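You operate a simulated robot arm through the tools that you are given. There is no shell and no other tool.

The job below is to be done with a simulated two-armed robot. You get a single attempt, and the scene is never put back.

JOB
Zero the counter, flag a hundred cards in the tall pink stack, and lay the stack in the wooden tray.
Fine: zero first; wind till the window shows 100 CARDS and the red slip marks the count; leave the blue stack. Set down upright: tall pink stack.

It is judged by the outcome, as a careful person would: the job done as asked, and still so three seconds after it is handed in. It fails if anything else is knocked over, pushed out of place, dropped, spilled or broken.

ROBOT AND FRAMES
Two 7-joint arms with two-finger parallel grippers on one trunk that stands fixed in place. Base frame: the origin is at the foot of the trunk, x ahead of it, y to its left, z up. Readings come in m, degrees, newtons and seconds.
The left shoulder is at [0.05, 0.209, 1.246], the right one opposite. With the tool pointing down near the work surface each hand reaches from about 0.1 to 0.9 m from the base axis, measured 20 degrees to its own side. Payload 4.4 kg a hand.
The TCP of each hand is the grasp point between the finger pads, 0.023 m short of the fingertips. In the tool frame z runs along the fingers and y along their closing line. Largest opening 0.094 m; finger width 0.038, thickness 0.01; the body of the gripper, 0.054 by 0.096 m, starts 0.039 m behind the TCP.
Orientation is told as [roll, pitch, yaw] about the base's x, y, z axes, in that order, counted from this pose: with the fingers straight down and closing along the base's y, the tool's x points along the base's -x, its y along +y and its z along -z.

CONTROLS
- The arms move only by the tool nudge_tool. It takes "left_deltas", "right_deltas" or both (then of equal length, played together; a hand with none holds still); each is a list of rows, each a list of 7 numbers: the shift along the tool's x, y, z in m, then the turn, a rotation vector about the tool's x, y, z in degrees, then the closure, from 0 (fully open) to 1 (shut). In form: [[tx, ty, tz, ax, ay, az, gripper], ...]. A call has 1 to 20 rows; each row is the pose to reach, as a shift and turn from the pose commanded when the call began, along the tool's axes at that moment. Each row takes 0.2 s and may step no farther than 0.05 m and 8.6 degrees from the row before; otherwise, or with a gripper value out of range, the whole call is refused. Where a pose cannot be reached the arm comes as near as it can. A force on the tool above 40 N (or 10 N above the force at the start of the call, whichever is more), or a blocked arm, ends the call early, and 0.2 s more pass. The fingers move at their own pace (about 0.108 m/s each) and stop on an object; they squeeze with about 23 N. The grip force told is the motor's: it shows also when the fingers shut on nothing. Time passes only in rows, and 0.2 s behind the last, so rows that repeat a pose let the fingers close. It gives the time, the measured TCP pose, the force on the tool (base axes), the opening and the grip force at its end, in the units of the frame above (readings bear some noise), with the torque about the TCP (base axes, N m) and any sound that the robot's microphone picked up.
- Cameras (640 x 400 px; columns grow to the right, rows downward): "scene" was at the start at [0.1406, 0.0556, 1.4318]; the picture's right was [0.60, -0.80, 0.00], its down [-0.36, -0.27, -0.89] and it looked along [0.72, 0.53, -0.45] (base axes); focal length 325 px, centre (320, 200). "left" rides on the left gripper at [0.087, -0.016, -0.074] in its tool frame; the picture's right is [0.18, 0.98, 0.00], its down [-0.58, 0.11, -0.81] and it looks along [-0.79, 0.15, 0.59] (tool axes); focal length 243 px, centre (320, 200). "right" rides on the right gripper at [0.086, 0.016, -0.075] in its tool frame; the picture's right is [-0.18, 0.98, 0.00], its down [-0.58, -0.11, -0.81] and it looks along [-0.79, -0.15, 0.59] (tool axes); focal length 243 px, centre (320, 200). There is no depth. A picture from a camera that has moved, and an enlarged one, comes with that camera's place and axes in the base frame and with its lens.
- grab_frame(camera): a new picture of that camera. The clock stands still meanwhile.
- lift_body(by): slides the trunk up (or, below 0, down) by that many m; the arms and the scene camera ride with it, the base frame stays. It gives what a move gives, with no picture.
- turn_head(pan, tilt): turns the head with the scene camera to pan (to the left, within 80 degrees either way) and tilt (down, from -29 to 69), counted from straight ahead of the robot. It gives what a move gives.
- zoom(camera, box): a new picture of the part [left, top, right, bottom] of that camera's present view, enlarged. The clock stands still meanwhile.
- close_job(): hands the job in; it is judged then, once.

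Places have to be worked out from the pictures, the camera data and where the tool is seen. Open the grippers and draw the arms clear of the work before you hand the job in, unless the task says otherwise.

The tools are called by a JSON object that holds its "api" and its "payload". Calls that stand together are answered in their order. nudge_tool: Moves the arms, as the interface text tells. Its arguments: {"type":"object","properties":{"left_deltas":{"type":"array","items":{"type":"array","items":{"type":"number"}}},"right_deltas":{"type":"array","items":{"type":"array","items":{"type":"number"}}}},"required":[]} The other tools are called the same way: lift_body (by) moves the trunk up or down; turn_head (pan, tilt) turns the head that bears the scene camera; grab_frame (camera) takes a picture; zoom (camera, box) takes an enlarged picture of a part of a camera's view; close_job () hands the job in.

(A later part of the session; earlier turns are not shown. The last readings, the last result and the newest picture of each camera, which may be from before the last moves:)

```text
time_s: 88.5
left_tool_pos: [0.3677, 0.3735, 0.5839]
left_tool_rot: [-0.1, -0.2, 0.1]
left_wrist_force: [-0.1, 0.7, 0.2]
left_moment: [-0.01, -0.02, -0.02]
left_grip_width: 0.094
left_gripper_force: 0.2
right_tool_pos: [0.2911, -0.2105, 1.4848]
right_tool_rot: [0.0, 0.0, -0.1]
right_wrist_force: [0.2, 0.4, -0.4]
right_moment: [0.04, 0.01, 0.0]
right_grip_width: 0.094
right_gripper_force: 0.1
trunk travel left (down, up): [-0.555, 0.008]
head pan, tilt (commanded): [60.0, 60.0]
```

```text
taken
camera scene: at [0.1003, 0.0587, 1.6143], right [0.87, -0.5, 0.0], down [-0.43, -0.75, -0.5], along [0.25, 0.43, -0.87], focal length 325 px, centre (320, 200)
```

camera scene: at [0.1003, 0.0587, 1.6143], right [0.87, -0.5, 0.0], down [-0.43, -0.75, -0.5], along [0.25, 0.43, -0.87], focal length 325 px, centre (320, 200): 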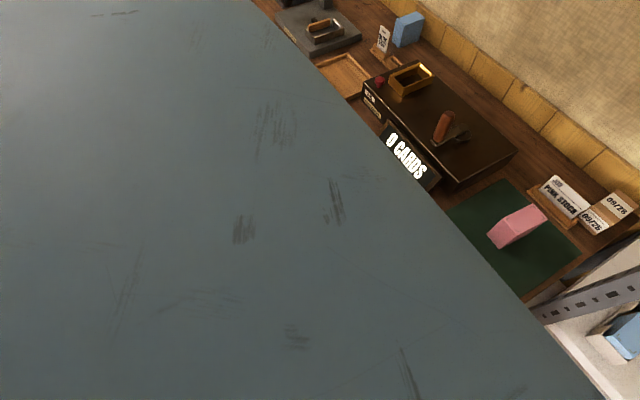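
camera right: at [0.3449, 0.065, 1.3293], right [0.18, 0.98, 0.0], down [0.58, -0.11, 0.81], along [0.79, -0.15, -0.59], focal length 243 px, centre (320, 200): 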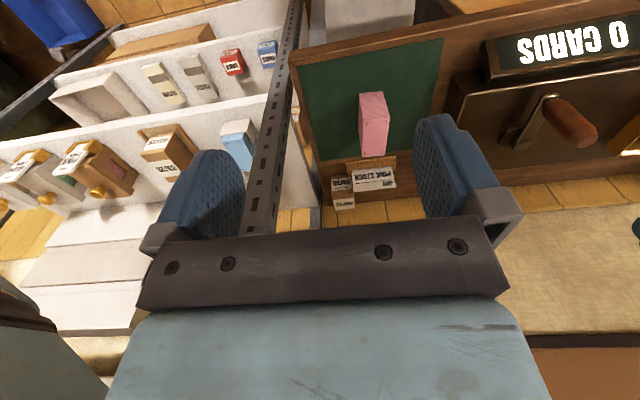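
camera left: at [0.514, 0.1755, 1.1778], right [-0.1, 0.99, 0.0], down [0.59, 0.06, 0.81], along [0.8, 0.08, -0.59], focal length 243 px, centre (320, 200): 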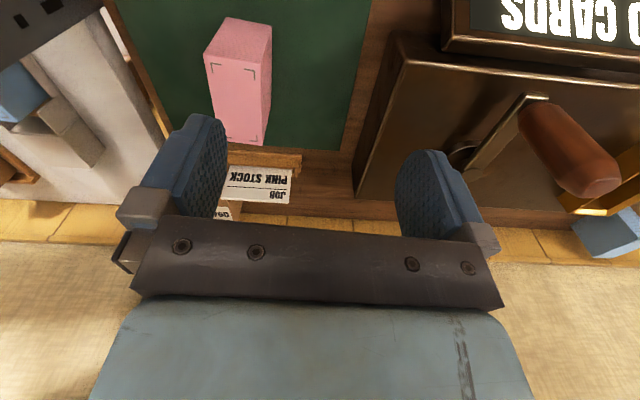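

The arm is stretched down and forward in the desired branch; the bench is undisturbed. I now raise the hand in front of the bench to above bench height.

{"api": "nudge_tool", "payload": {"left_deltas": [[0, -0.0066, -0.0432, 0, 0, 0, 0], [-0.001, -0.0132, -0.0864, 0, 0, 0, 0], [-0.001, -0.0198, -0.1296, 0, 0, 0, 0], [-0.002, -0.0264, -0.1728, 0, 0, 0, 0], [-0.002, -0.033, -0.216, 0, 0, 0, 0], [-0.004, -0.041, -0.256, 0, 0, 0, 0], [-0.006, -0.049, -0.296, 0, 0, 0, 0], [-0.008, -0.057, -0.336, 0, 0, 0, 0], [-0.01, -0.065, -0.376, 0, 0, 0, 0], [-0.012, -0.073, -0.416, 0, 0, 0, 0], [-0.019, -0.083, -0.456, 0, 0, 0, 0], [-0.026, -0.093, -0.496, 0, 0, 0, 0], [-0.032, -0.103, -0.536, 0, 0, 0, 0]]}}

{"api": "turn_head", "payload": {"pan": 55, "tilt": 25}}

{"api": "grab_frame", "payload": {"camera": "scene"}}

```text
time_s: 91.3
left_tool_pos: [0.4037, 0.2741, 1.1216]
left_tool_rot: [0.0, 0.1, 0.1]
left_wrist_force: [-0.3, -0.2, -0.1]
left_moment: [-0.01, 0.0, 0.02]
left_grip_width: 0.0937
left_gripper_force: 0.0
right_tool_pos: [0.2918, -0.2095, 1.4834]
right_tool_rot: [-0.1, 0.1, 0.0]
right_wrist_force: [0.3, 0.5, -0.3]
right_moment: [-0.02, 0.03, 0.01]
right_grip_width: 0.0939
right_gripper_force: 0.1
trunk travel left (down, up): [-0.555, 0.008]
head pan, tilt (commanded): [60.0, 60.0]
```

```text
time_s: 92.4
left_tool_pos: [0.4039, 0.2737, 1.1213]
left_tool_rot: [-0.1, 0.0, 0.1]
left_wrist_force: [1.0, -0.3, -0.3]
left_moment: [0.0, 0.02, -0.05]
left_grip_width: 0.0941
left_gripper_force: 0.1
right_tool_pos: [0.2904, -0.2092, 1.4839]
right_tool_rot: [0.0, 0.0, 0.0]
right_wrist_force: [0.6, 0.5, 0.6]
right_moment: [0.0, -0.02, 0.02]
right_grip_width: 0.0939
right_gripper_force: 0.1
trunk travel left (down, up): [-0.555, 0.008]
head pan, tilt (commanded): [55.0, 25.0]
```

```text
taken
camera scene: at [0.12, 0.0767, 1.6642], right [0.82, -0.57, 0.0], down [-0.24, -0.35, -0.91], along [0.52, 0.74, -0.42], focal length 325 px, centre (320, 200)
```

scene: 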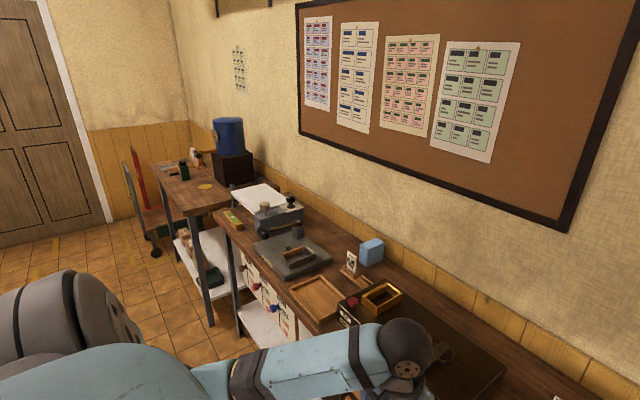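

The elbow is now low and to the left, the forearm coming in from below. I move toward the point above the pink stack.

{"api": "nudge_tool", "payload": {"left_deltas": [[-0.032, -0.025, -0.003, 0, 0, 0, 0], [-0.064, -0.05, -0.007, 0, 0, 0, 0], [-0.096, -0.074, -0.01, 0, 0, 0, 0], [-0.125, -0.1, -0.01, 0, 0, 0, 0], [-0.155, -0.12, -0.01, 0, 0, 0, 0], [-0.19, -0.14, -0.008, 0, 0, 2, 0], [-0.222, -0.153, -0.004, 0, 0, 4, 0], [-0.252, -0.163, 0, 0, 0, 4.9, 0]]}}

{"api": "turn_head", "payload": {"pan": 30, "tilt": 35}}

{"api": "grab_frame", "payload": {"camera": "scene"}}

{"api": "grab_frame", "payload": {"camera": "left"}}

```text
time_s: 94.2
left_tool_pos: [0.6539, 0.1066, 1.1238]
left_tool_rot: [-0.1, -0.1, -4.9]
left_wrist_force: [0.0, -0.7, -0.4]
left_moment: [-0.03, 0.01, -0.02]
left_grip_width: 0.0942
left_gripper_force: 0.1
right_tool_pos: [0.2924, -0.2099, 1.4841]
right_tool_rot: [0.0, 0.0, 0.0]
right_wrist_force: [0.1, 0.2, -0.5]
right_moment: [0.02, -0.01, 0.01]
right_grip_width: 0.094
right_gripper_force: 0.0
trunk travel left (down, up): [-0.555, 0.008]
head pan, tilt (commanded): [55.0, 25.0]
```

```text
time_s: 95.0
left_tool_pos: [0.653, 0.1065, 1.1235]
left_tool_rot: [-0.1, -0.1, -4.9]
left_wrist_force: [-0.3, -0.1, 0.3]
left_moment: [0.0, 0.01, 0.04]
left_grip_width: 0.0941
left_gripper_force: 0.0
right_tool_pos: [0.2903, -0.2088, 1.484]
right_tool_rot: [-0.1, 0.0, 0.0]
right_wrist_force: [1.2, -0.1, -0.4]
right_moment: [0.01, 0.02, 0.0]
right_grip_width: 0.094
right_gripper_force: 0.1
trunk travel left (down, up): [-0.555, 0.008]
head pan, tilt (commanded): [30.0, 35.0]
```

```text
taken
camera scene: at [0.143, 0.0453, 1.6486], right [0.5, -0.87, 0.0], down [-0.5, -0.29, -0.82], along [0.71, 0.41, -0.57], focal length 325 px, centre (320, 200)
```

scene: 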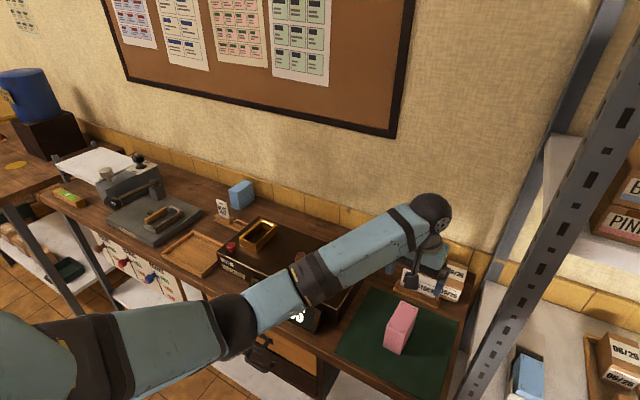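

```text
taken
camera left: at [0.5642, 0.0968, 1.1989], right [-0.1, 0.99, 0.0], down [0.59, 0.06, 0.81], along [0.8, 0.08, -0.59], focal length 243 px, centre (320, 200)
```

left: 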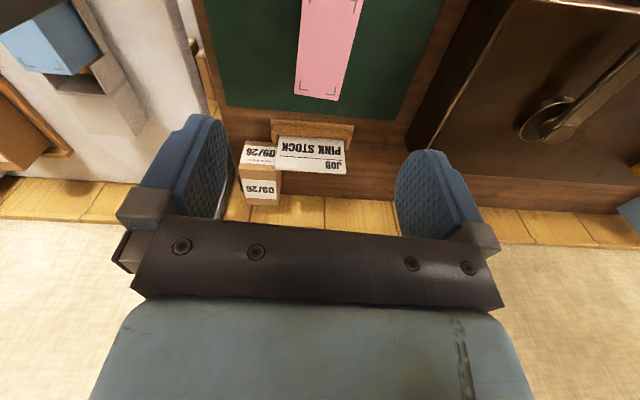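

The flip worked: the left hand is now at (0.653, 0.107, 1.123) above the pink stack, and the left view confirms the stack's far edge where I computed it. I correct by a few mm and come down to just above the stack top, checking forearm clearance.

{"api": "nudge_tool", "payload": {"left_deltas": [[-0.0013, 0.0026, 0.03, 0, 0, 0, 0], [-0.0026, 0.0052, 0.06, 0, 0, 0, 0], [-0.0026, 0.0052, 0.09, 0, 0, 0, 0], [-0.0026, 0.0052, 0.11, 0, 0, 0, 0], [-0.0026, 0.0052, 0.12, 0, 0, 0, 0]]}}

{"api": "grab_frame", "payload": {"camera": "scene"}}

{"api": "grab_frame", "payload": {"camera": "left"}}

```text
time_s: 96.2
left_tool_pos: [0.6586, 0.1116, 1.0007]
left_tool_rot: [-0.1, -0.2, -4.8]
left_wrist_force: [-0.3, 0.5, -0.4]
left_moment: [-0.02, -0.04, -0.02]
left_grip_width: 0.0938
left_gripper_force: 0.1
right_tool_pos: [0.2902, -0.2109, 1.4831]
right_tool_rot: [0.0, -0.1, 0.0]
right_wrist_force: [-1.4, 0.3, 0.0]
right_moment: [0.01, -0.04, 0.04]
right_grip_width: 0.0939
right_gripper_force: 0.2
trunk travel left (down, up): [-0.555, 0.008]
head pan, tilt (commanded): [30.0, 35.0]
```

```text
taken
camera scene: at [0.1432, 0.0448, 1.6485], right [0.5, -0.87, 0.0], down [-0.5, -0.29, -0.82], along [0.71, 0.41, -0.57], focal length 325 px, centre (320, 200)
```

scene: 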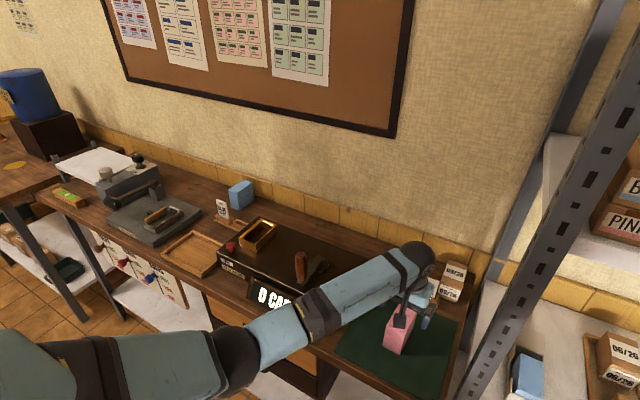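

```text
taken
camera left: at [0.569, 0.1009, 1.0752], right [-0.1, 0.99, 0.0], down [0.59, 0.06, 0.81], along [0.8, 0.08, -0.59], focal length 243 px, centre (320, 200)
```

left: 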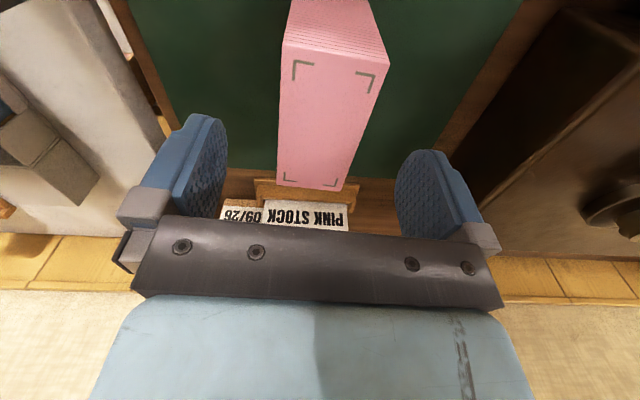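

The stack sits centred between the open fingers, forearm well clear of machine and display. I lower to grip height (TCP z≈0.950) and close.

{"api": "nudge_tool", "payload": {"left_deltas": [[0.001, 0, 0.02, 0, 0, 0, 0], [0.002, 0, 0.04, 0, 0, 0, 0], [0.002, 0, 0.05, 0, 0, 0, 0], [0.002, 0, 0.05, 0, 0, 0, 0]]}}

{"api": "grab_frame", "payload": {"camera": "left"}}

{"api": "grab_frame", "payload": {"camera": "scene"}}

```text
time_s: 97.2
left_tool_pos: [0.6567, 0.1111, 0.9517]
left_tool_rot: [-0.1, -0.1, -4.9]
left_wrist_force: [0.1, 0.4, -0.3]
left_moment: [0.02, -0.02, -0.01]
left_grip_width: 0.0938
left_gripper_force: 0.1
right_tool_pos: [0.29, -0.2101, 1.4826]
right_tool_rot: [0.0, -0.1, 0.0]
right_wrist_force: [-0.6, -0.5, -0.6]
right_moment: [0.04, 0.01, 0.03]
right_grip_width: 0.0938
right_gripper_force: 0.0
trunk travel left (down, up): [-0.555, 0.008]
head pan, tilt (commanded): [30.0, 35.0]
```

```text
taken
camera left: at [0.568, 0.1014, 1.0256], right [-0.1, 0.99, 0.0], down [0.59, 0.06, 0.81], along [0.8, 0.08, -0.59], focal length 243 px, centre (320, 200)
```

left: 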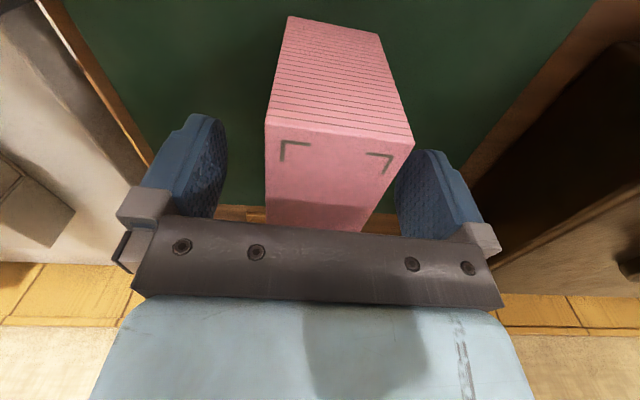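

```text
taken
camera scene: at [0.1432, 0.0451, 1.6485], right [0.5, -0.87, 0.0], down [-0.5, -0.29, -0.82], along [0.71, 0.41, -0.57], focal length 325 px, centre (320, 200)
```

scene: 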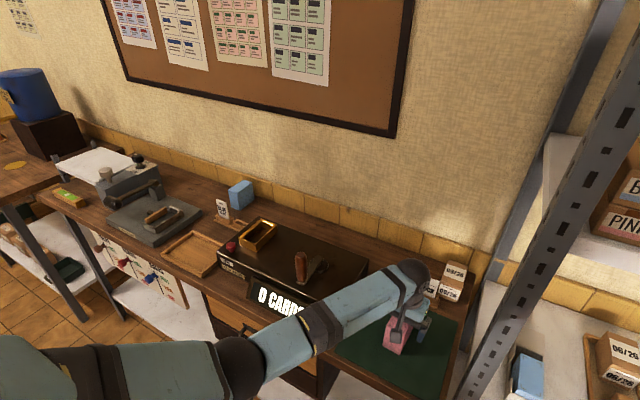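

Alignment is good (within ~3 mm). I close the fingers on the stack.

{"api": "nudge_tool", "payload": {"left_deltas": [[0, 0, 0, 0, 0, 0, 0.4], [0, 0, 0, 0, 0, 0, 0.7], [0, 0, 0, 0, 0, 0, 1], [0, 0, 0, 0, 0, 0, 1], [0, 0, 0, 0, 0, 0, 1]]}}

{"api": "grab_frame", "payload": {"camera": "left"}}

```text
time_s: 98.5
left_tool_pos: [0.6566, 0.1112, 0.9512]
left_tool_rot: [-0.1, -0.1, -4.9]
left_wrist_force: [-0.1, -1.6, 0.3]
left_moment: [-0.06, 0.06, 0.05]
left_grip_width: 0.046
left_gripper_force: 23.1
right_tool_pos: [0.2912, -0.2102, 1.4839]
right_tool_rot: [0.0, 0.0, 0.1]
right_wrist_force: [0.2, -0.3, -0.6]
right_moment: [0.01, -0.02, -0.02]
right_grip_width: 0.094
right_gripper_force: 0.2
trunk travel left (down, up): [-0.555, 0.008]
head pan, tilt (commanded): [30.0, 35.0]
```

```text
taken
camera left: at [0.568, 0.1012, 1.0257], right [-0.1, 0.99, 0.0], down [0.59, 0.06, 0.81], along [0.8, 0.08, -0.59], focal length 243 px, centre (320, 200)
```

left: 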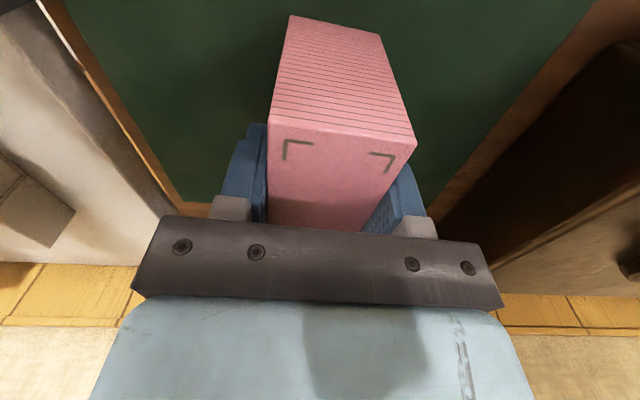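

Gripped: opening 0.046 m with 23 N. I lift straight up, first 5 cm, then to travelling height, and check the hold.

{"api": "nudge_tool", "payload": {"left_deltas": [[0, 0, -0.02, 0, 0, 0, 1], [0, 0, -0.05, 0, 0, 0, 1], [0, 0, -0.09, 0, 0, 0, 1], [0, 0, -0.13, 0, 0, 0, 1], [0, 0, -0.17, 0, 0, 0, 1], [0, 0, -0.21, 0, 0, 0, 1], [0, 0, -0.25, 0, 0, 0, 1]]}}

{"api": "grab_frame", "payload": {"camera": "left"}}

{"api": "grab_frame", "payload": {"camera": "scene"}}

```text
time_s: 100.0
left_tool_pos: [0.6547, 0.1138, 1.2012]
left_tool_rot: [-0.1, 0.0, -4.9]
left_wrist_force: [-0.2, 0.2, -2.6]
left_moment: [0.0, 0.01, -0.01]
left_grip_width: 0.0461
left_gripper_force: 23.1
right_tool_pos: [0.2902, -0.2096, 1.4846]
right_tool_rot: [-0.1, 0.1, 0.0]
right_wrist_force: [0.3, 0.1, -0.3]
right_moment: [-0.03, 0.0, -0.01]
right_grip_width: 0.0942
right_gripper_force: 0.0
trunk travel left (down, up): [-0.555, 0.008]
head pan, tilt (commanded): [30.0, 35.0]
```

```text
taken
camera left: at [0.5662, 0.1038, 1.2758], right [-0.1, 0.99, 0.0], down [0.59, 0.06, 0.81], along [0.8, 0.08, -0.59], focal length 243 px, centre (320, 200)
```

left: 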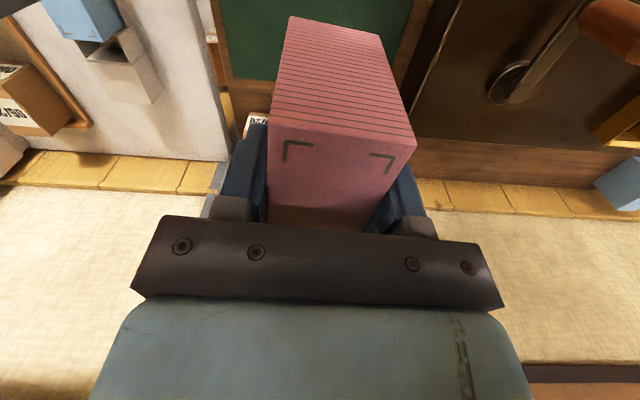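

```text
taken
camera scene: at [0.1433, 0.0468, 1.6483], right [0.5, -0.87, 0.0], down [-0.5, -0.29, -0.82], along [0.71, 0.41, -0.57], focal length 325 px, centre (320, 200)
```

scene: 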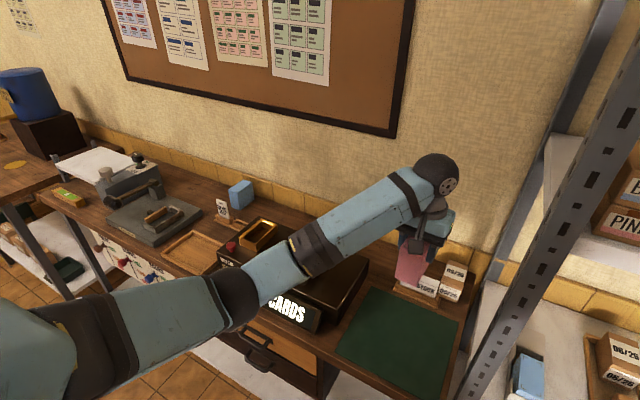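

The stack is held firmly (weight ≈2.6 N). I zoom in to measure where the stack sits relative to the fingers.

{"api": "zoom", "payload": {"camera": "left", "box": [220, 0, 460, 150]}}

{"api": "zoom", "payload": {"camera": "scene", "box": [350, 180, 510, 310]}}

```text
2.67 times, centred on (340, 75) of left
camera zoom: at [0.5662, 0.1038, 1.2758], right [-0.1, 0.99, 0.0], down [0.59, 0.06, 0.81], along [0.8, 0.08, -0.59], focal length 647 px, centre (267, 533)
```

zoom: 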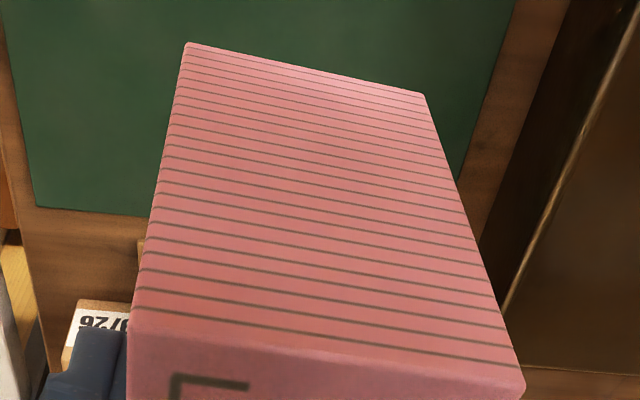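

```text
3.08 times, centred on (430, 245) of scene
camera zoom: at [0.1433, 0.0468, 1.6483], right [0.5, -0.87, 0.0], down [-0.5, -0.29, -0.82], along [0.71, 0.41, -0.57], focal length 999 px, centre (-18, 62)
```

zoom: 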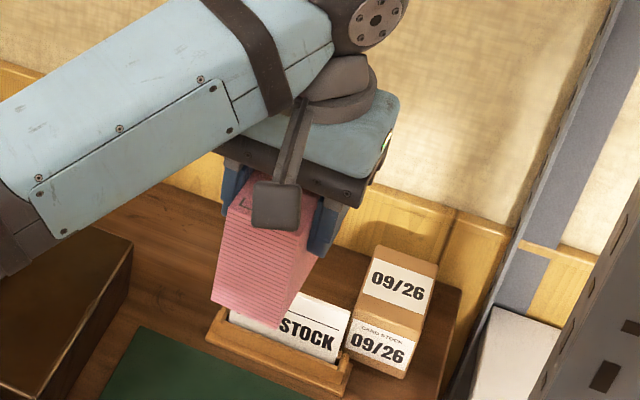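

The stack's near face is at tool x≈+0.043, top ≈0.016 above and bottom ≈0.066 below the TCP, so it is centred to about a millimetre. Now a close look at the pocket from the raised camera to get its inner size.

{"api": "zoom", "payload": {"camera": "scene", "box": [218, 205, 298, 255]}}

```text
8.00 times, centred on (258, 230) of scene
camera zoom: at [0.1433, 0.0468, 1.6483], right [0.5, -0.87, 0.0], down [-0.5, -0.29, -0.82], along [0.71, 0.41, -0.57], focal length 2597 px, centre (816, -40)
```

zoom: 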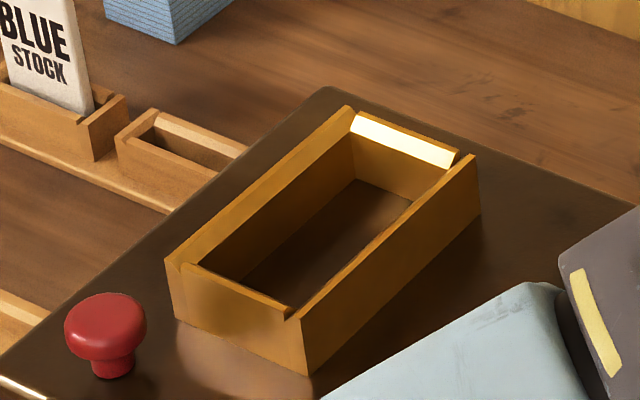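

Pocket outer rim comes out at x 0.6625–0.772, y 0.566–0.631, centre ≈(0.717, 0.598). I carry the stack at travelling height over to above the pocket, turning yaw to 0.

{"api": "nudge_tool", "payload": {"left_deltas": [[-0.0016, 0.0406, 0, 0, 0, -0.4, 1], [-0.0033, 0.0812, 0, 0, 0, -0.8, 1], [-0.0049, 0.1218, 0, 0, 0, -1.2, 1], [-0.0065, 0.1624, 0, 0, 0, -1.6, 1], [-0.0082, 0.203, 0, 0, 0, -2.0, 1], [-0.0098, 0.2435, 0, 0, 0, -2.4, 1], [-0.0114, 0.2841, 0, 0, 0, -2.8, 1], [-0.0131, 0.3247, 0, 0, 0, -3.2, 1], [-0.0147, 0.3653, 0, 0, 0, -3.6, 1], [-0.0163, 0.4059, 0, 0, 0, -4.0, 1], [-0.018, 0.4465, 0, 0, 0, -4.5, 1], [-0.0196, 0.4871, 0, 0, 0, -4.9, 1], [-0.0196, 0.4871, 0, 0, 0, -4.9, 1]]}}

{"api": "grab_frame", "payload": {"camera": "scene"}}

{"api": "grab_frame", "payload": {"camera": "left"}}

```text
time_s: 102.8
left_tool_pos: [0.7154, 0.5968, 1.2005]
left_tool_rot: [-0.1, -0.2, 0.1]
left_wrist_force: [0.1, -0.5, -2.8]
left_moment: [-0.01, 0.02, -0.01]
left_grip_width: 0.0459
left_gripper_force: 22.8
right_tool_pos: [0.2902, -0.2108, 1.4841]
right_tool_rot: [0.0, 0.0, 0.0]
right_wrist_force: [-0.2, 0.0, 0.0]
right_moment: [0.02, 0.0, -0.01]
right_grip_width: 0.0942
right_gripper_force: 0.0
trunk travel left (down, up): [-0.555, 0.008]
head pan, tilt (commanded): [30.0, 35.0]
```

```text
taken
camera scene: at [0.1436, 0.0449, 1.6485], right [0.5, -0.87, 0.0], down [-0.5, -0.29, -0.82], along [0.71, 0.41, -0.57], focal length 325 px, centre (320, 200)
```

scene: 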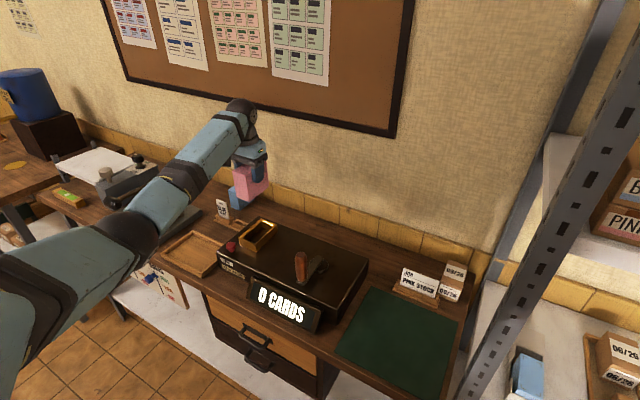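

```text
taken
camera left: at [0.6289, 0.5788, 1.2752], right [-0.18, 0.98, 0.0], down [0.58, 0.11, 0.81], along [0.79, 0.15, -0.59], focal length 243 px, centre (320, 200)
```

left: 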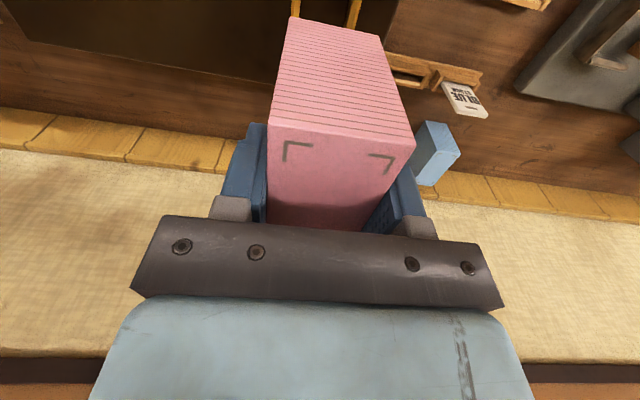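

The stack hovers above the pocket at (0.715, 0.597). I lower to leave about 2 cm over the rim and check the alignment in both views.

{"api": "nudge_tool", "payload": {"left_deltas": [[0, 0, 0.04, 0, 0, 0, 1], [0, 0, 0.08, 0, 0, 0, 1], [0, 0, 0.11, 0, 0, 0, 1], [0, 0, 0.125, 0, 0, 0, 1], [0, 0, 0.125, 0, 0, 0, 1]]}}

{"api": "zoom", "payload": {"camera": "scene", "box": [208, 180, 308, 255]}}

{"api": "grab_frame", "payload": {"camera": "left"}}

{"api": "grab_frame", "payload": {"camera": "scene"}}

```text
time_s: 104.0
left_tool_pos: [0.7148, 0.5941, 1.0746]
left_tool_rot: [-0.1, -0.1, 0.1]
left_wrist_force: [0.4, -0.9, -2.0]
left_moment: [-0.02, 0.02, 0.0]
left_grip_width: 0.0458
left_gripper_force: 22.6
right_tool_pos: [0.2911, -0.2099, 1.4847]
right_tool_rot: [0.0, 0.0, -0.1]
right_wrist_force: [-0.3, 0.4, -0.2]
right_moment: [0.02, -0.01, -0.02]
right_grip_width: 0.0939
right_gripper_force: 0.0
trunk travel left (down, up): [-0.555, 0.008]
head pan, tilt (commanded): [30.0, 35.0]
```

```text
5.33 times, centred on (258, 218) of scene
camera zoom: at [0.1434, 0.0451, 1.6485], right [0.5, -0.87, 0.0], down [-0.5, -0.29, -0.82], along [0.71, 0.41, -0.57], focal length 1731 px, centre (651, 107)
```

zoom: 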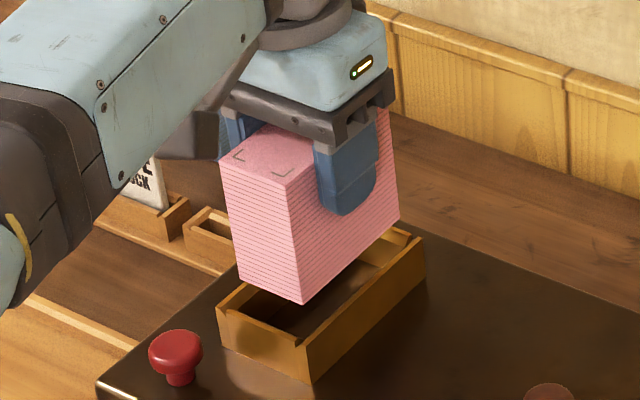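

```text
taken
camera left: at [0.6272, 0.5766, 1.1489], right [-0.18, 0.98, 0.0], down [0.58, 0.11, 0.81], along [0.79, 0.15, -0.59], focal length 243 px, centre (320, 200)
```

left: 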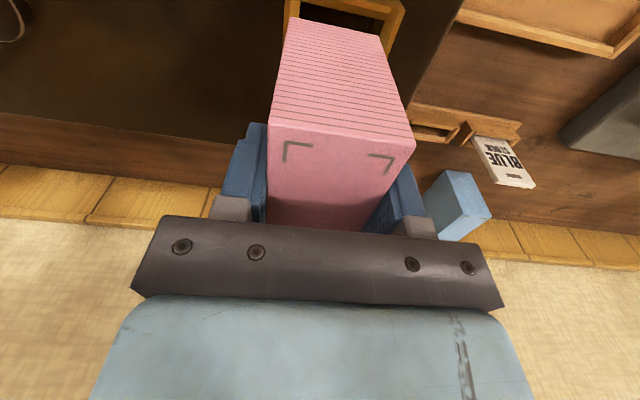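

```text
taken
camera scene: at [0.1434, 0.0451, 1.6485], right [0.5, -0.87, 0.0], down [-0.5, -0.29, -0.82], along [0.71, 0.41, -0.57], focal length 325 px, centre (320, 200)
```

scene: 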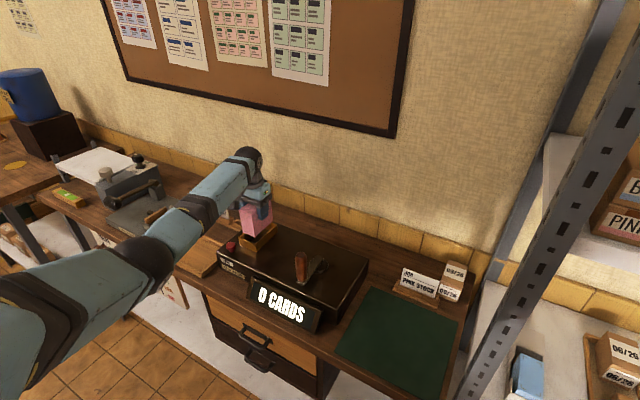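

Alignment looks good to about 1 mm; I check the yaw of the stack relative to the pocket with a tighter zoom.

{"api": "zoom", "payload": {"camera": "scene", "box": [238, 210, 298, 255]}}

{"api": "zoom", "payload": {"camera": "left", "box": [240, 0, 440, 125]}}

```text
8.89 times, centred on (268, 232) of scene
camera zoom: at [0.1434, 0.0451, 1.6485], right [0.5, -0.87, 0.0], down [-0.5, -0.29, -0.82], along [0.71, 0.41, -0.57], focal length 2886 px, centre (782, -89)
```

zoom: 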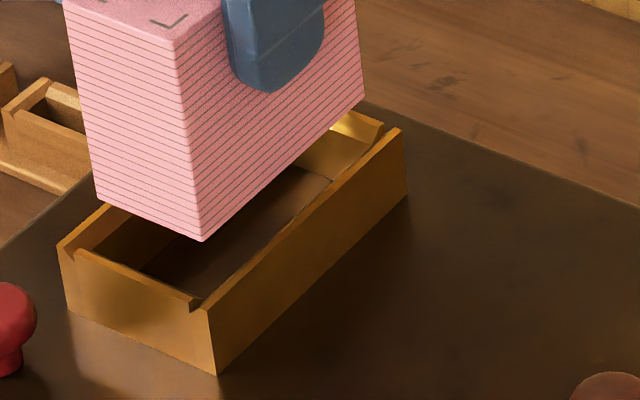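

```text
3.20 times, centred on (340, 62) of left
camera zoom: at [0.6272, 0.5766, 1.1489], right [-0.18, 0.98, 0.0], down [0.58, 0.11, 0.81], along [0.79, 0.15, -0.59], focal length 776 px, centre (256, 640)
```

zoom: 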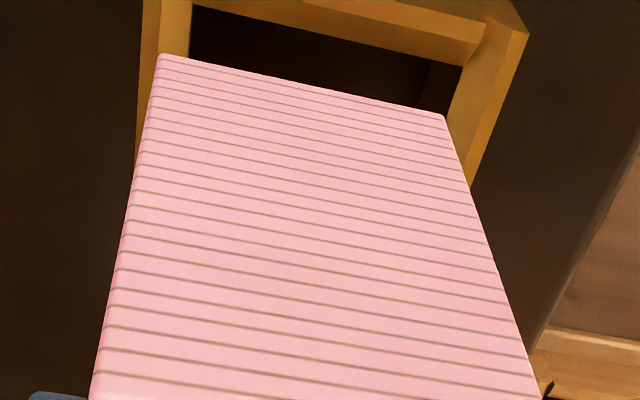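

Left-camera geometry (less sensitive to height) shows the pocket's inner width at y 0.574–0.623, centre 0.598, while the stack centre is about 0.593; x is fine. I shift +4.5 mm in y, lower by 1 cm, and recheck.

{"api": "nudge_tool", "payload": {"left_deltas": [[0, 0.0025, 0, 0, 0, 0, 1], [0, 0.0045, 0.004, 0, 0, 0, 1], [0, 0.0045, 0.01, 0, 0, 0, 1], [0, 0.0045, 0.01, 0, 0, 0, 1]]}}

{"api": "zoom", "payload": {"camera": "left", "box": [240, 0, 440, 125]}}

{"api": "zoom", "payload": {"camera": "scene", "box": [238, 210, 298, 255]}}

```text
time_s: 105.0
left_tool_pos: [0.7159, 0.6009, 1.0663]
left_tool_rot: [-0.1, -0.1, 0.1]
left_wrist_force: [0.5, -0.2, -2.7]
left_moment: [-0.02, 0.01, 0.01]
left_grip_width: 0.0457
left_gripper_force: 23.0
right_tool_pos: [0.2897, -0.2101, 1.4837]
right_tool_rot: [0.0, 0.0, 0.0]
right_wrist_force: [0.2, 0.0, -0.6]
right_moment: [0.02, -0.01, 0.0]
right_grip_width: 0.094
right_gripper_force: 0.0
trunk travel left (down, up): [-0.555, 0.008]
head pan, tilt (commanded): [30.0, 35.0]
```

```text
3.20 times, centred on (340, 62) of left
camera zoom: at [0.6283, 0.5833, 1.1403], right [-0.19, 0.98, 0.0], down [0.58, 0.11, 0.81], along [0.79, 0.15, -0.59], focal length 776 px, centre (256, 640)
```

zoom: 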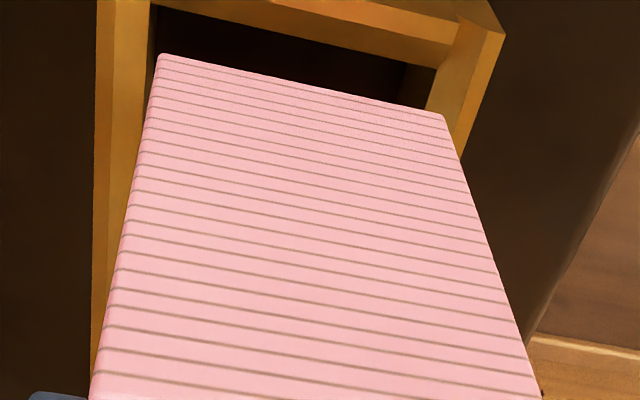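

```text
8.89 times, centred on (268, 232) of scene
camera zoom: at [0.1435, 0.0454, 1.6485], right [0.5, -0.87, 0.0], down [-0.5, -0.29, -0.82], along [0.71, 0.41, -0.57], focal length 2886 px, centre (782, -89)
```

zoom: 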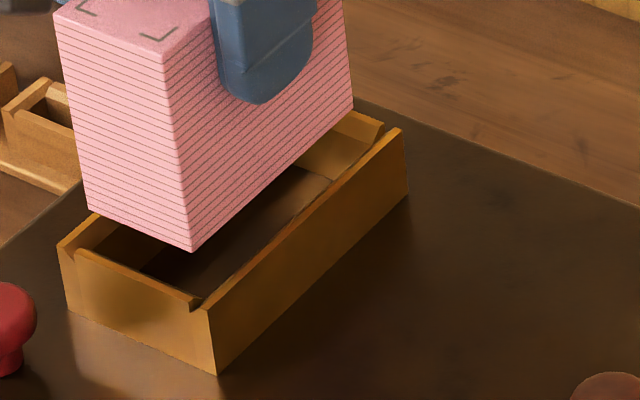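

Measured position moved slightly more than commanded; now the stack is within ~1 mm in y and about 1.5 mm short in x. I make that correction and lower 1 cm more (bottom just at rim level), then recheck.

{"api": "nudge_tool", "payload": {"left_deltas": [[-0.0016, -0.001, 0.003, 0, 0, 0, 1], [-0.0016, -0.001, 0.007, 0, 0, 0, 1], [-0.0016, -0.001, 0.01, 0, 0, 0, 1], [-0.0016, -0.001, 0.01, 0, 0, 0, 1]]}}

{"api": "zoom", "payload": {"camera": "left", "box": [240, 0, 440, 125]}}

{"api": "zoom", "payload": {"camera": "scene", "box": [238, 210, 298, 255]}}

```text
time_s: 106.0
left_tool_pos: [0.7176, 0.6003, 1.0563]
left_tool_rot: [-0.1, -0.1, 0.0]
left_wrist_force: [0.5, 0.1, -3.0]
left_moment: [0.0, 0.0, 0.03]
left_grip_width: 0.0459
left_gripper_force: 23.1
right_tool_pos: [0.2917, -0.21, 1.4843]
right_tool_rot: [0.0, 0.0, 0.0]
right_wrist_force: [0.5, 0.2, 0.2]
right_moment: [0.0, -0.01, 0.0]
right_grip_width: 0.094
right_gripper_force: 0.0
trunk travel left (down, up): [-0.555, 0.008]
head pan, tilt (commanded): [30.0, 35.0]
```

```text
3.20 times, centred on (340, 62) of left
camera zoom: at [0.6306, 0.5835, 1.1306], right [-0.18, 0.98, 0.0], down [0.58, 0.11, 0.81], along [0.79, 0.15, -0.59], focal length 776 px, centre (256, 640)
```

zoom: 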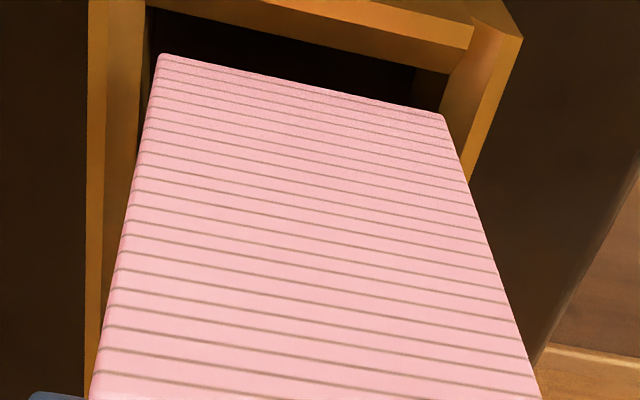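

```text
8.89 times, centred on (268, 232) of scene
camera zoom: at [0.1436, 0.0453, 1.6485], right [0.5, -0.87, 0.0], down [-0.5, -0.29, -0.82], along [0.71, 0.41, -0.57], focal length 2886 px, centre (782, -89)
```

zoom: 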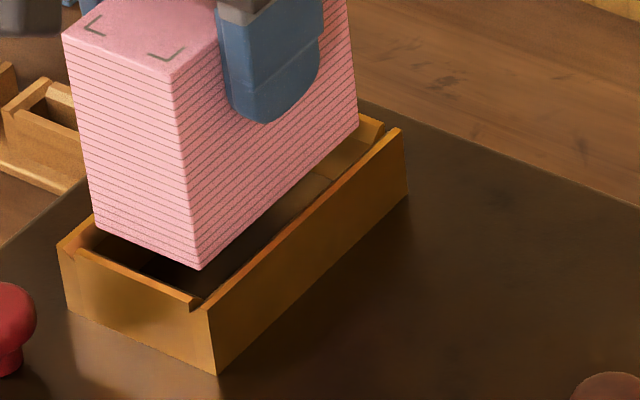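

Now x is right and y about +1 to +1.5 mm; the rim has inward chamfers. I shift −1.3 mm in y and begin lowering into the pocket in small steps, watching the force.

{"api": "nudge_tool", "payload": {"left_deltas": [[0, -0.0013, 0.002, 0, 0, 0, 1], [0, -0.0013, 0.005, 0, 0, 0, 1], [0, -0.0013, 0.008, 0, 0, 0, 1], [0, -0.0013, 0.011, 0, 0, 0, 1]]}}

{"api": "zoom", "payload": {"camera": "scene", "box": [238, 210, 298, 255]}}

```text
time_s: 107.0
left_tool_pos: [0.7176, 0.6001, 1.0466]
left_tool_rot: [-0.1, -0.2, 0.0]
left_wrist_force: [0.2, -0.2, -3.0]
left_moment: [0.03, 0.01, 0.01]
left_grip_width: 0.0461
left_gripper_force: 23.1
right_tool_pos: [0.2908, -0.2096, 1.4844]
right_tool_rot: [0.0, -0.1, -0.1]
right_wrist_force: [-0.1, -0.6, -0.6]
right_moment: [-0.01, -0.01, 0.0]
right_grip_width: 0.094
right_gripper_force: 0.0
trunk travel left (down, up): [-0.555, 0.008]
head pan, tilt (commanded): [30.0, 35.0]
```

```text
8.89 times, centred on (268, 232) of scene
camera zoom: at [0.1436, 0.0453, 1.6485], right [0.5, -0.87, 0.0], down [-0.5, -0.29, -0.82], along [0.71, 0.41, -0.57], focal length 2886 px, centre (782, -89)
```

zoom: 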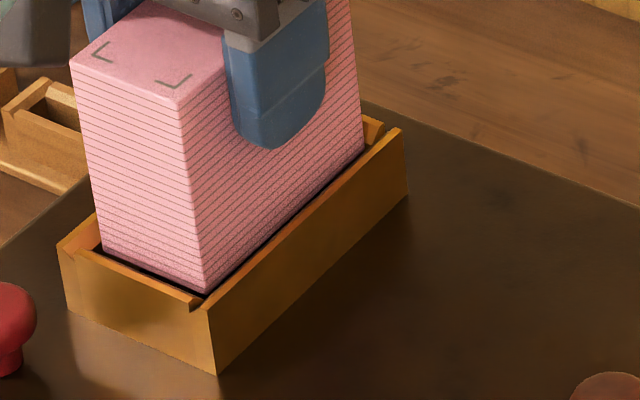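

It enters freely with no added force. I continue down.

{"api": "nudge_tool", "payload": {"left_deltas": [[0, -0.0005, 0.004, 0, 0, 0, 1], [0, -0.0005, 0.008, 0, 0, 0, 1], [0, -0.0005, 0.012, 0, 0, 0, 1], [0, -0.0005, 0.016, 0, 0, 0, 1], [0, -0.0005, 0.019, 0, 0, 0, 1]]}}

{"api": "zoom", "payload": {"camera": "scene", "box": [238, 210, 298, 255]}}

```text
time_s: 108.2
left_tool_pos: [0.717, 0.5989, 1.0263]
left_tool_rot: [-0.2, -0.1, 0.0]
left_wrist_force: [-0.1, 0.5, -2.2]
left_moment: [-0.01, 0.03, 0.02]
left_grip_width: 0.0459
left_gripper_force: 23.0
right_tool_pos: [0.2904, -0.2099, 1.4843]
right_tool_rot: [-0.1, 0.1, -0.1]
right_wrist_force: [-0.9, 0.3, 0.3]
right_moment: [-0.01, -0.03, 0.01]
right_grip_width: 0.094
right_gripper_force: 0.2
trunk travel left (down, up): [-0.555, 0.008]
head pan, tilt (commanded): [30.0, 35.0]
```

```text
8.89 times, centred on (268, 232) of scene
camera zoom: at [0.1436, 0.0454, 1.6485], right [0.5, -0.87, 0.0], down [-0.5, -0.29, -0.82], along [0.71, 0.41, -0.57], focal length 2886 px, centre (782, -89)
```

zoom: 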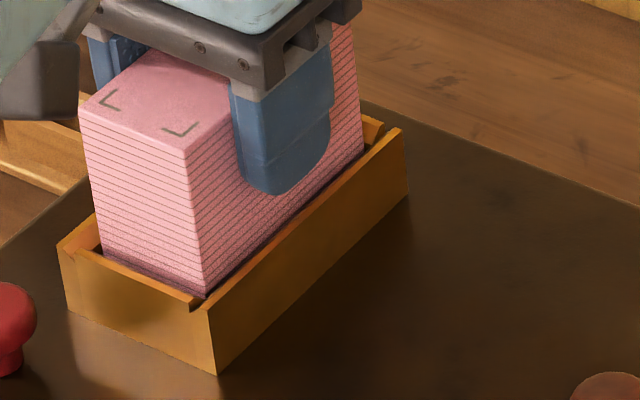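

Still hanging freely. I lower a few more millimetres until it rests on the floor of the pocket.

{"api": "nudge_tool", "payload": {"left_deltas": [[0, 0, 0.002, 0, 0, 0, 1], [0, 0, 0.004, 0, 0, 0, 1], [0, 0, 0.005, 0, 0, 0, 1]]}}

```text
time_s: 109.0
left_tool_pos: [0.7186, 0.599, 1.0227]
left_tool_rot: [-0.2, -0.1, 0.1]
left_wrist_force: [-0.2, 0.1, 0.4]
left_moment: [0.03, 0.16, 0.03]
left_grip_width: 0.0459
left_gripper_force: 23.3
right_tool_pos: [0.2902, -0.2091, 1.4844]
right_tool_rot: [0.0, 0.0, 0.0]
right_wrist_force: [0.2, 0.9, 0.5]
right_moment: [-0.03, 0.01, 0.01]
right_grip_width: 0.0938
right_gripper_force: 0.1
trunk travel left (down, up): [-0.555, 0.008]
head pan, tilt (commanded): [30.0, 35.0]
```

The weight has transferred (force +0.4 N): the stack sits on the pocket floor. I open the fingers and rise.

{"api": "nudge_tool", "payload": {"left_deltas": [[0, 0, 0, 0, 0, 0, 0.7], [0, 0, 0, 0, 0, 0, 0.3], [0, 0, 0, 0, 0, 0, 0], [0, 0, 0, 0, 0, 0, 0], [0, 0, -0.02, 0, 0, 0, 0], [0, 0, -0.05, 0, 0, 0, 0], [0, 0, -0.09, 0, 0, 0, 0], [0, 0, -0.13, 0, 0, 0, 0]]}}

{"api": "grab_frame", "payload": {"camera": "left"}}

{"api": "zoom", "payload": {"camera": "scene", "box": [208, 190, 328, 265]}}

```text
time_s: 110.8
left_tool_pos: [0.7165, 0.5937, 1.1513]
left_tool_rot: [-0.1, -0.1, 0.0]
left_wrist_force: [-0.9, 0.4, -0.7]
left_moment: [0.0, 0.02, -0.01]
left_grip_width: 0.0941
left_gripper_force: 0.0
right_tool_pos: [0.2897, -0.2111, 1.4837]
right_tool_rot: [0.0, 0.0, 0.0]
right_wrist_force: [0.5, 0.0, -0.1]
right_moment: [0.01, 0.02, 0.02]
right_grip_width: 0.0939
right_gripper_force: 0.0
trunk travel left (down, up): [-0.555, 0.008]
head pan, tilt (commanded): [30.0, 35.0]
```

```text
taken
camera left: at [0.6295, 0.5767, 1.2254], right [-0.19, 0.98, 0.0], down [0.58, 0.11, 0.81], along [0.79, 0.15, -0.59], focal length 243 px, centre (320, 200)
```

left: 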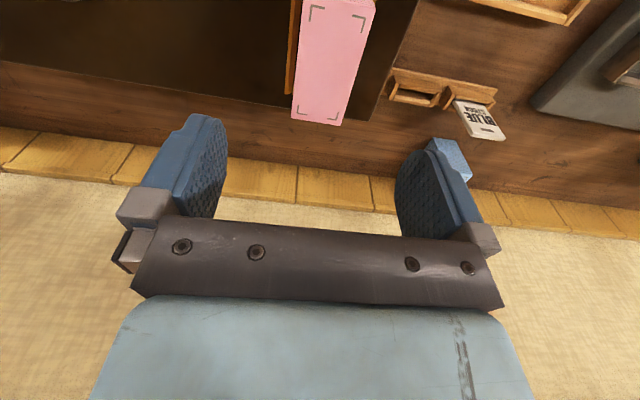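

```text
5.33 times, centred on (268, 228) of scene
camera zoom: at [0.1425, 0.0443, 1.6486], right [0.5, -0.87, 0.0], down [-0.5, -0.29, -0.82], along [0.71, 0.41, -0.57], focal length 1731 px, centre (597, 53)
```

zoom: 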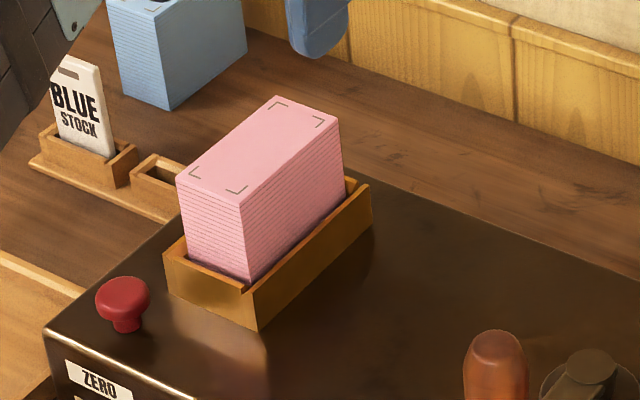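

The stack stands in the pocket. Next the crank: I zoom on it and on the window to refine the geometry.

{"api": "zoom", "payload": {"camera": "scene", "box": [260, 230, 360, 305]}}

{"api": "zoom", "payload": {"camera": "scene", "box": [230, 250, 350, 340]}}

```text
5.33 times, centred on (310, 268) of scene
camera zoom: at [0.1425, 0.0443, 1.6486], right [0.5, -0.87, 0.0], down [-0.5, -0.29, -0.82], along [0.71, 0.41, -0.57], focal length 1731 px, centre (373, -160)
```

zoom: 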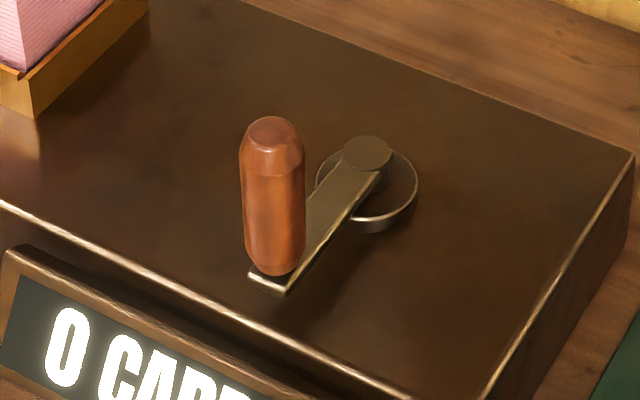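

```text
4.44 times, centred on (290, 295) of scene
camera zoom: at [0.1425, 0.0443, 1.6486], right [0.5, -0.87, 0.0], down [-0.5, -0.29, -0.82], along [0.71, 0.41, -0.57], focal length 1443 px, centre (453, -222)
```

zoom: 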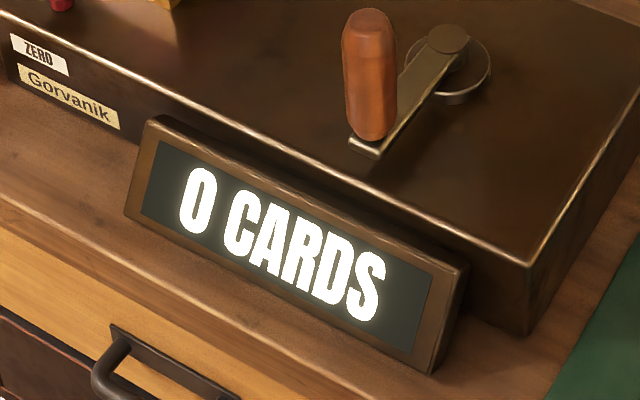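

Window reads 0 CARDS. Handle axis ≈(0.620, 0.375), pivot ≈(0.702, 0.371). I move the open hand above the handle.

{"api": "nudge_tool", "payload": {"left_deltas": [[0.016, -0.0365, 0, 0, 0, 0, 0], [0.032, -0.073, 0, 0, 0, 0, 0], [0.048, -0.1094, 0, 0, 0, 0, 0], [0.064, -0.1458, 0, 0, 0, 0, 0], [0.08, -0.1823, 0, 0, 0, 0, 0], [0.0965, -0.2187, 0, 0, 0, 0, 0], [0.0965, -0.2187, 0, 0, 0, 0, 0]]}}

{"api": "grab_frame", "payload": {"camera": "left"}}

{"api": "grab_frame", "payload": {"camera": "scene"}}

```text
time_s: 112.5
left_tool_pos: [0.6246, 0.3795, 1.153]
left_tool_rot: [-0.1, -0.1, 0.1]
left_wrist_force: [0.0, 0.2, 0.3]
left_moment: [0.01, -0.02, 0.03]
left_grip_width: 0.094
left_gripper_force: 0.0
right_tool_pos: [0.2906, -0.2098, 1.4843]
right_tool_rot: [0.1, -0.1, 0.0]
right_wrist_force: [0.2, -0.1, -0.3]
right_moment: [0.01, -0.03, 0.01]
right_grip_width: 0.0938
right_gripper_force: 0.0
trunk travel left (down, up): [-0.555, 0.008]
head pan, tilt (commanded): [30.0, 35.0]
```

```text
taken
camera left: at [0.536, 0.3616, 1.2272], right [-0.19, 0.98, 0.0], down [0.58, 0.11, 0.81], along [0.79, 0.15, -0.59], focal length 243 px, centre (320, 200)
```

left: 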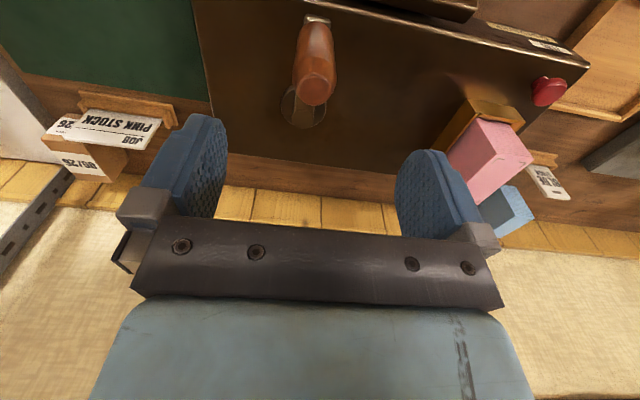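

```text
taken
camera scene: at [0.1434, 0.045, 1.6485], right [0.5, -0.87, 0.0], down [-0.5, -0.29, -0.82], along [0.71, 0.41, -0.57], focal length 325 px, centre (320, 200)
```

scene: 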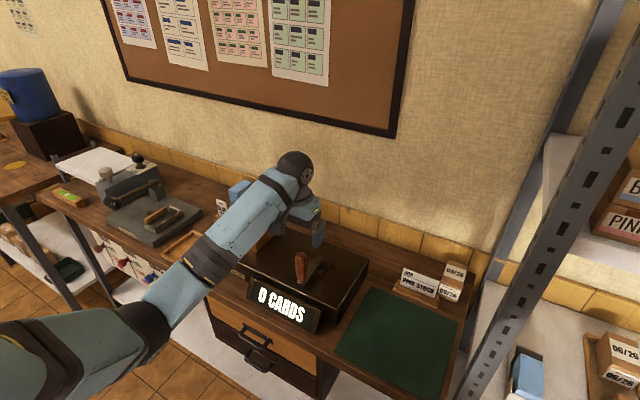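

A zoom from the left wrist camera gives a second sight line on handle and pivot disc.

{"api": "zoom", "payload": {"camera": "left", "box": [250, 0, 400, 140]}}

```text
2.86 times, centred on (325, 70) of left
camera zoom: at [0.536, 0.3616, 1.2272], right [-0.19, 0.98, 0.0], down [0.58, 0.11, 0.81], along [0.79, 0.15, -0.59], focal length 693 px, centre (306, 571)
```

zoom: 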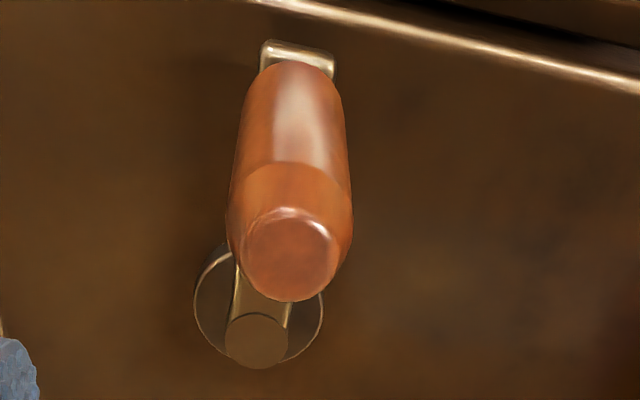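

Both views agree: pivot (0.702, 0.372), handle (0.620, 0.374), radius ≈0.082. I centre the hand on the handle, descend to mid-handle and close.

{"api": "nudge_tool", "payload": {"left_deltas": [[0.0025, -0.0025, 0.02, 0, 0, 0, 0], [0.0045, -0.005, 0.045, 0, 0, 0, 0], [0.0045, -0.005, 0.075, 0, 0, 0, 0], [0.0045, -0.005, 0.105, 0, 0, 0, 0], [0.0045, -0.005, 0.105, 0, 0, 0, 0]]}}

{"api": "grab_frame", "payload": {"camera": "left"}}

{"api": "zoom", "payload": {"camera": "scene", "box": [230, 200, 370, 330]}}

```text
time_s: 113.7
left_tool_pos: [0.6158, 0.3765, 1.0489]
left_tool_rot: [-0.1, 0.0, 0.1]
left_wrist_force: [0.0, 0.3, -0.2]
left_moment: [-0.04, 0.0, 0.01]
left_grip_width: 0.0938
left_gripper_force: 0.0
right_tool_pos: [0.2902, -0.2109, 1.4845]
right_tool_rot: [0.0, -0.1, 0.0]
right_wrist_force: [0.2, -0.1, 0.1]
right_moment: [-0.06, 0.01, -0.01]
right_grip_width: 0.0941
right_gripper_force: 0.0
trunk travel left (down, up): [-0.555, 0.008]
head pan, tilt (commanded): [30.0, 35.0]
```

```text
taken
camera left: at [0.5296, 0.3583, 1.1236], right [-0.19, 0.98, 0.0], down [0.58, 0.11, 0.81], along [0.79, 0.15, -0.59], focal length 243 px, centre (320, 200)
```

left: 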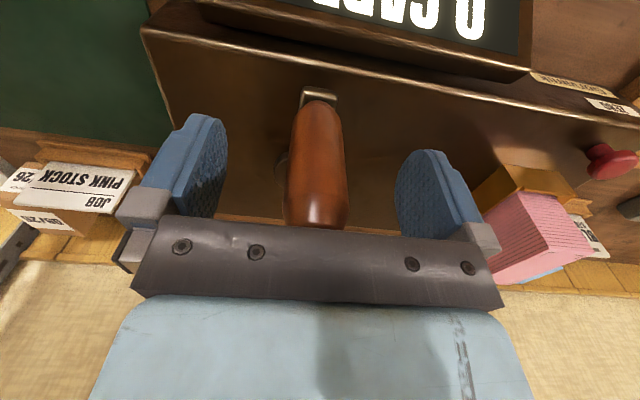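

```text
3.08 times, centred on (300, 265) of scene
camera zoom: at [0.143, 0.0448, 1.6486], right [0.5, -0.87, 0.0], down [-0.5, -0.29, -0.82], along [0.71, 0.41, -0.57], focal length 999 px, centre (382, 0)
```

zoom: 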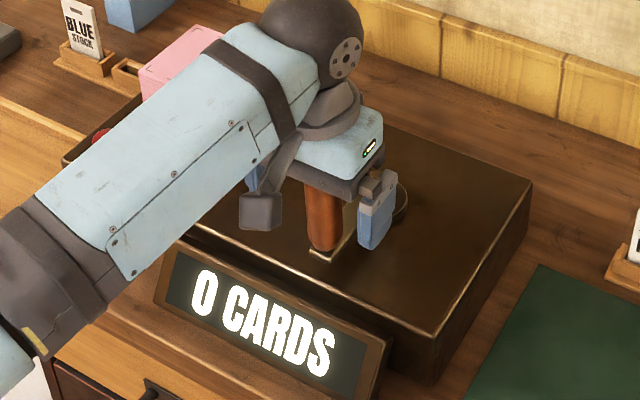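

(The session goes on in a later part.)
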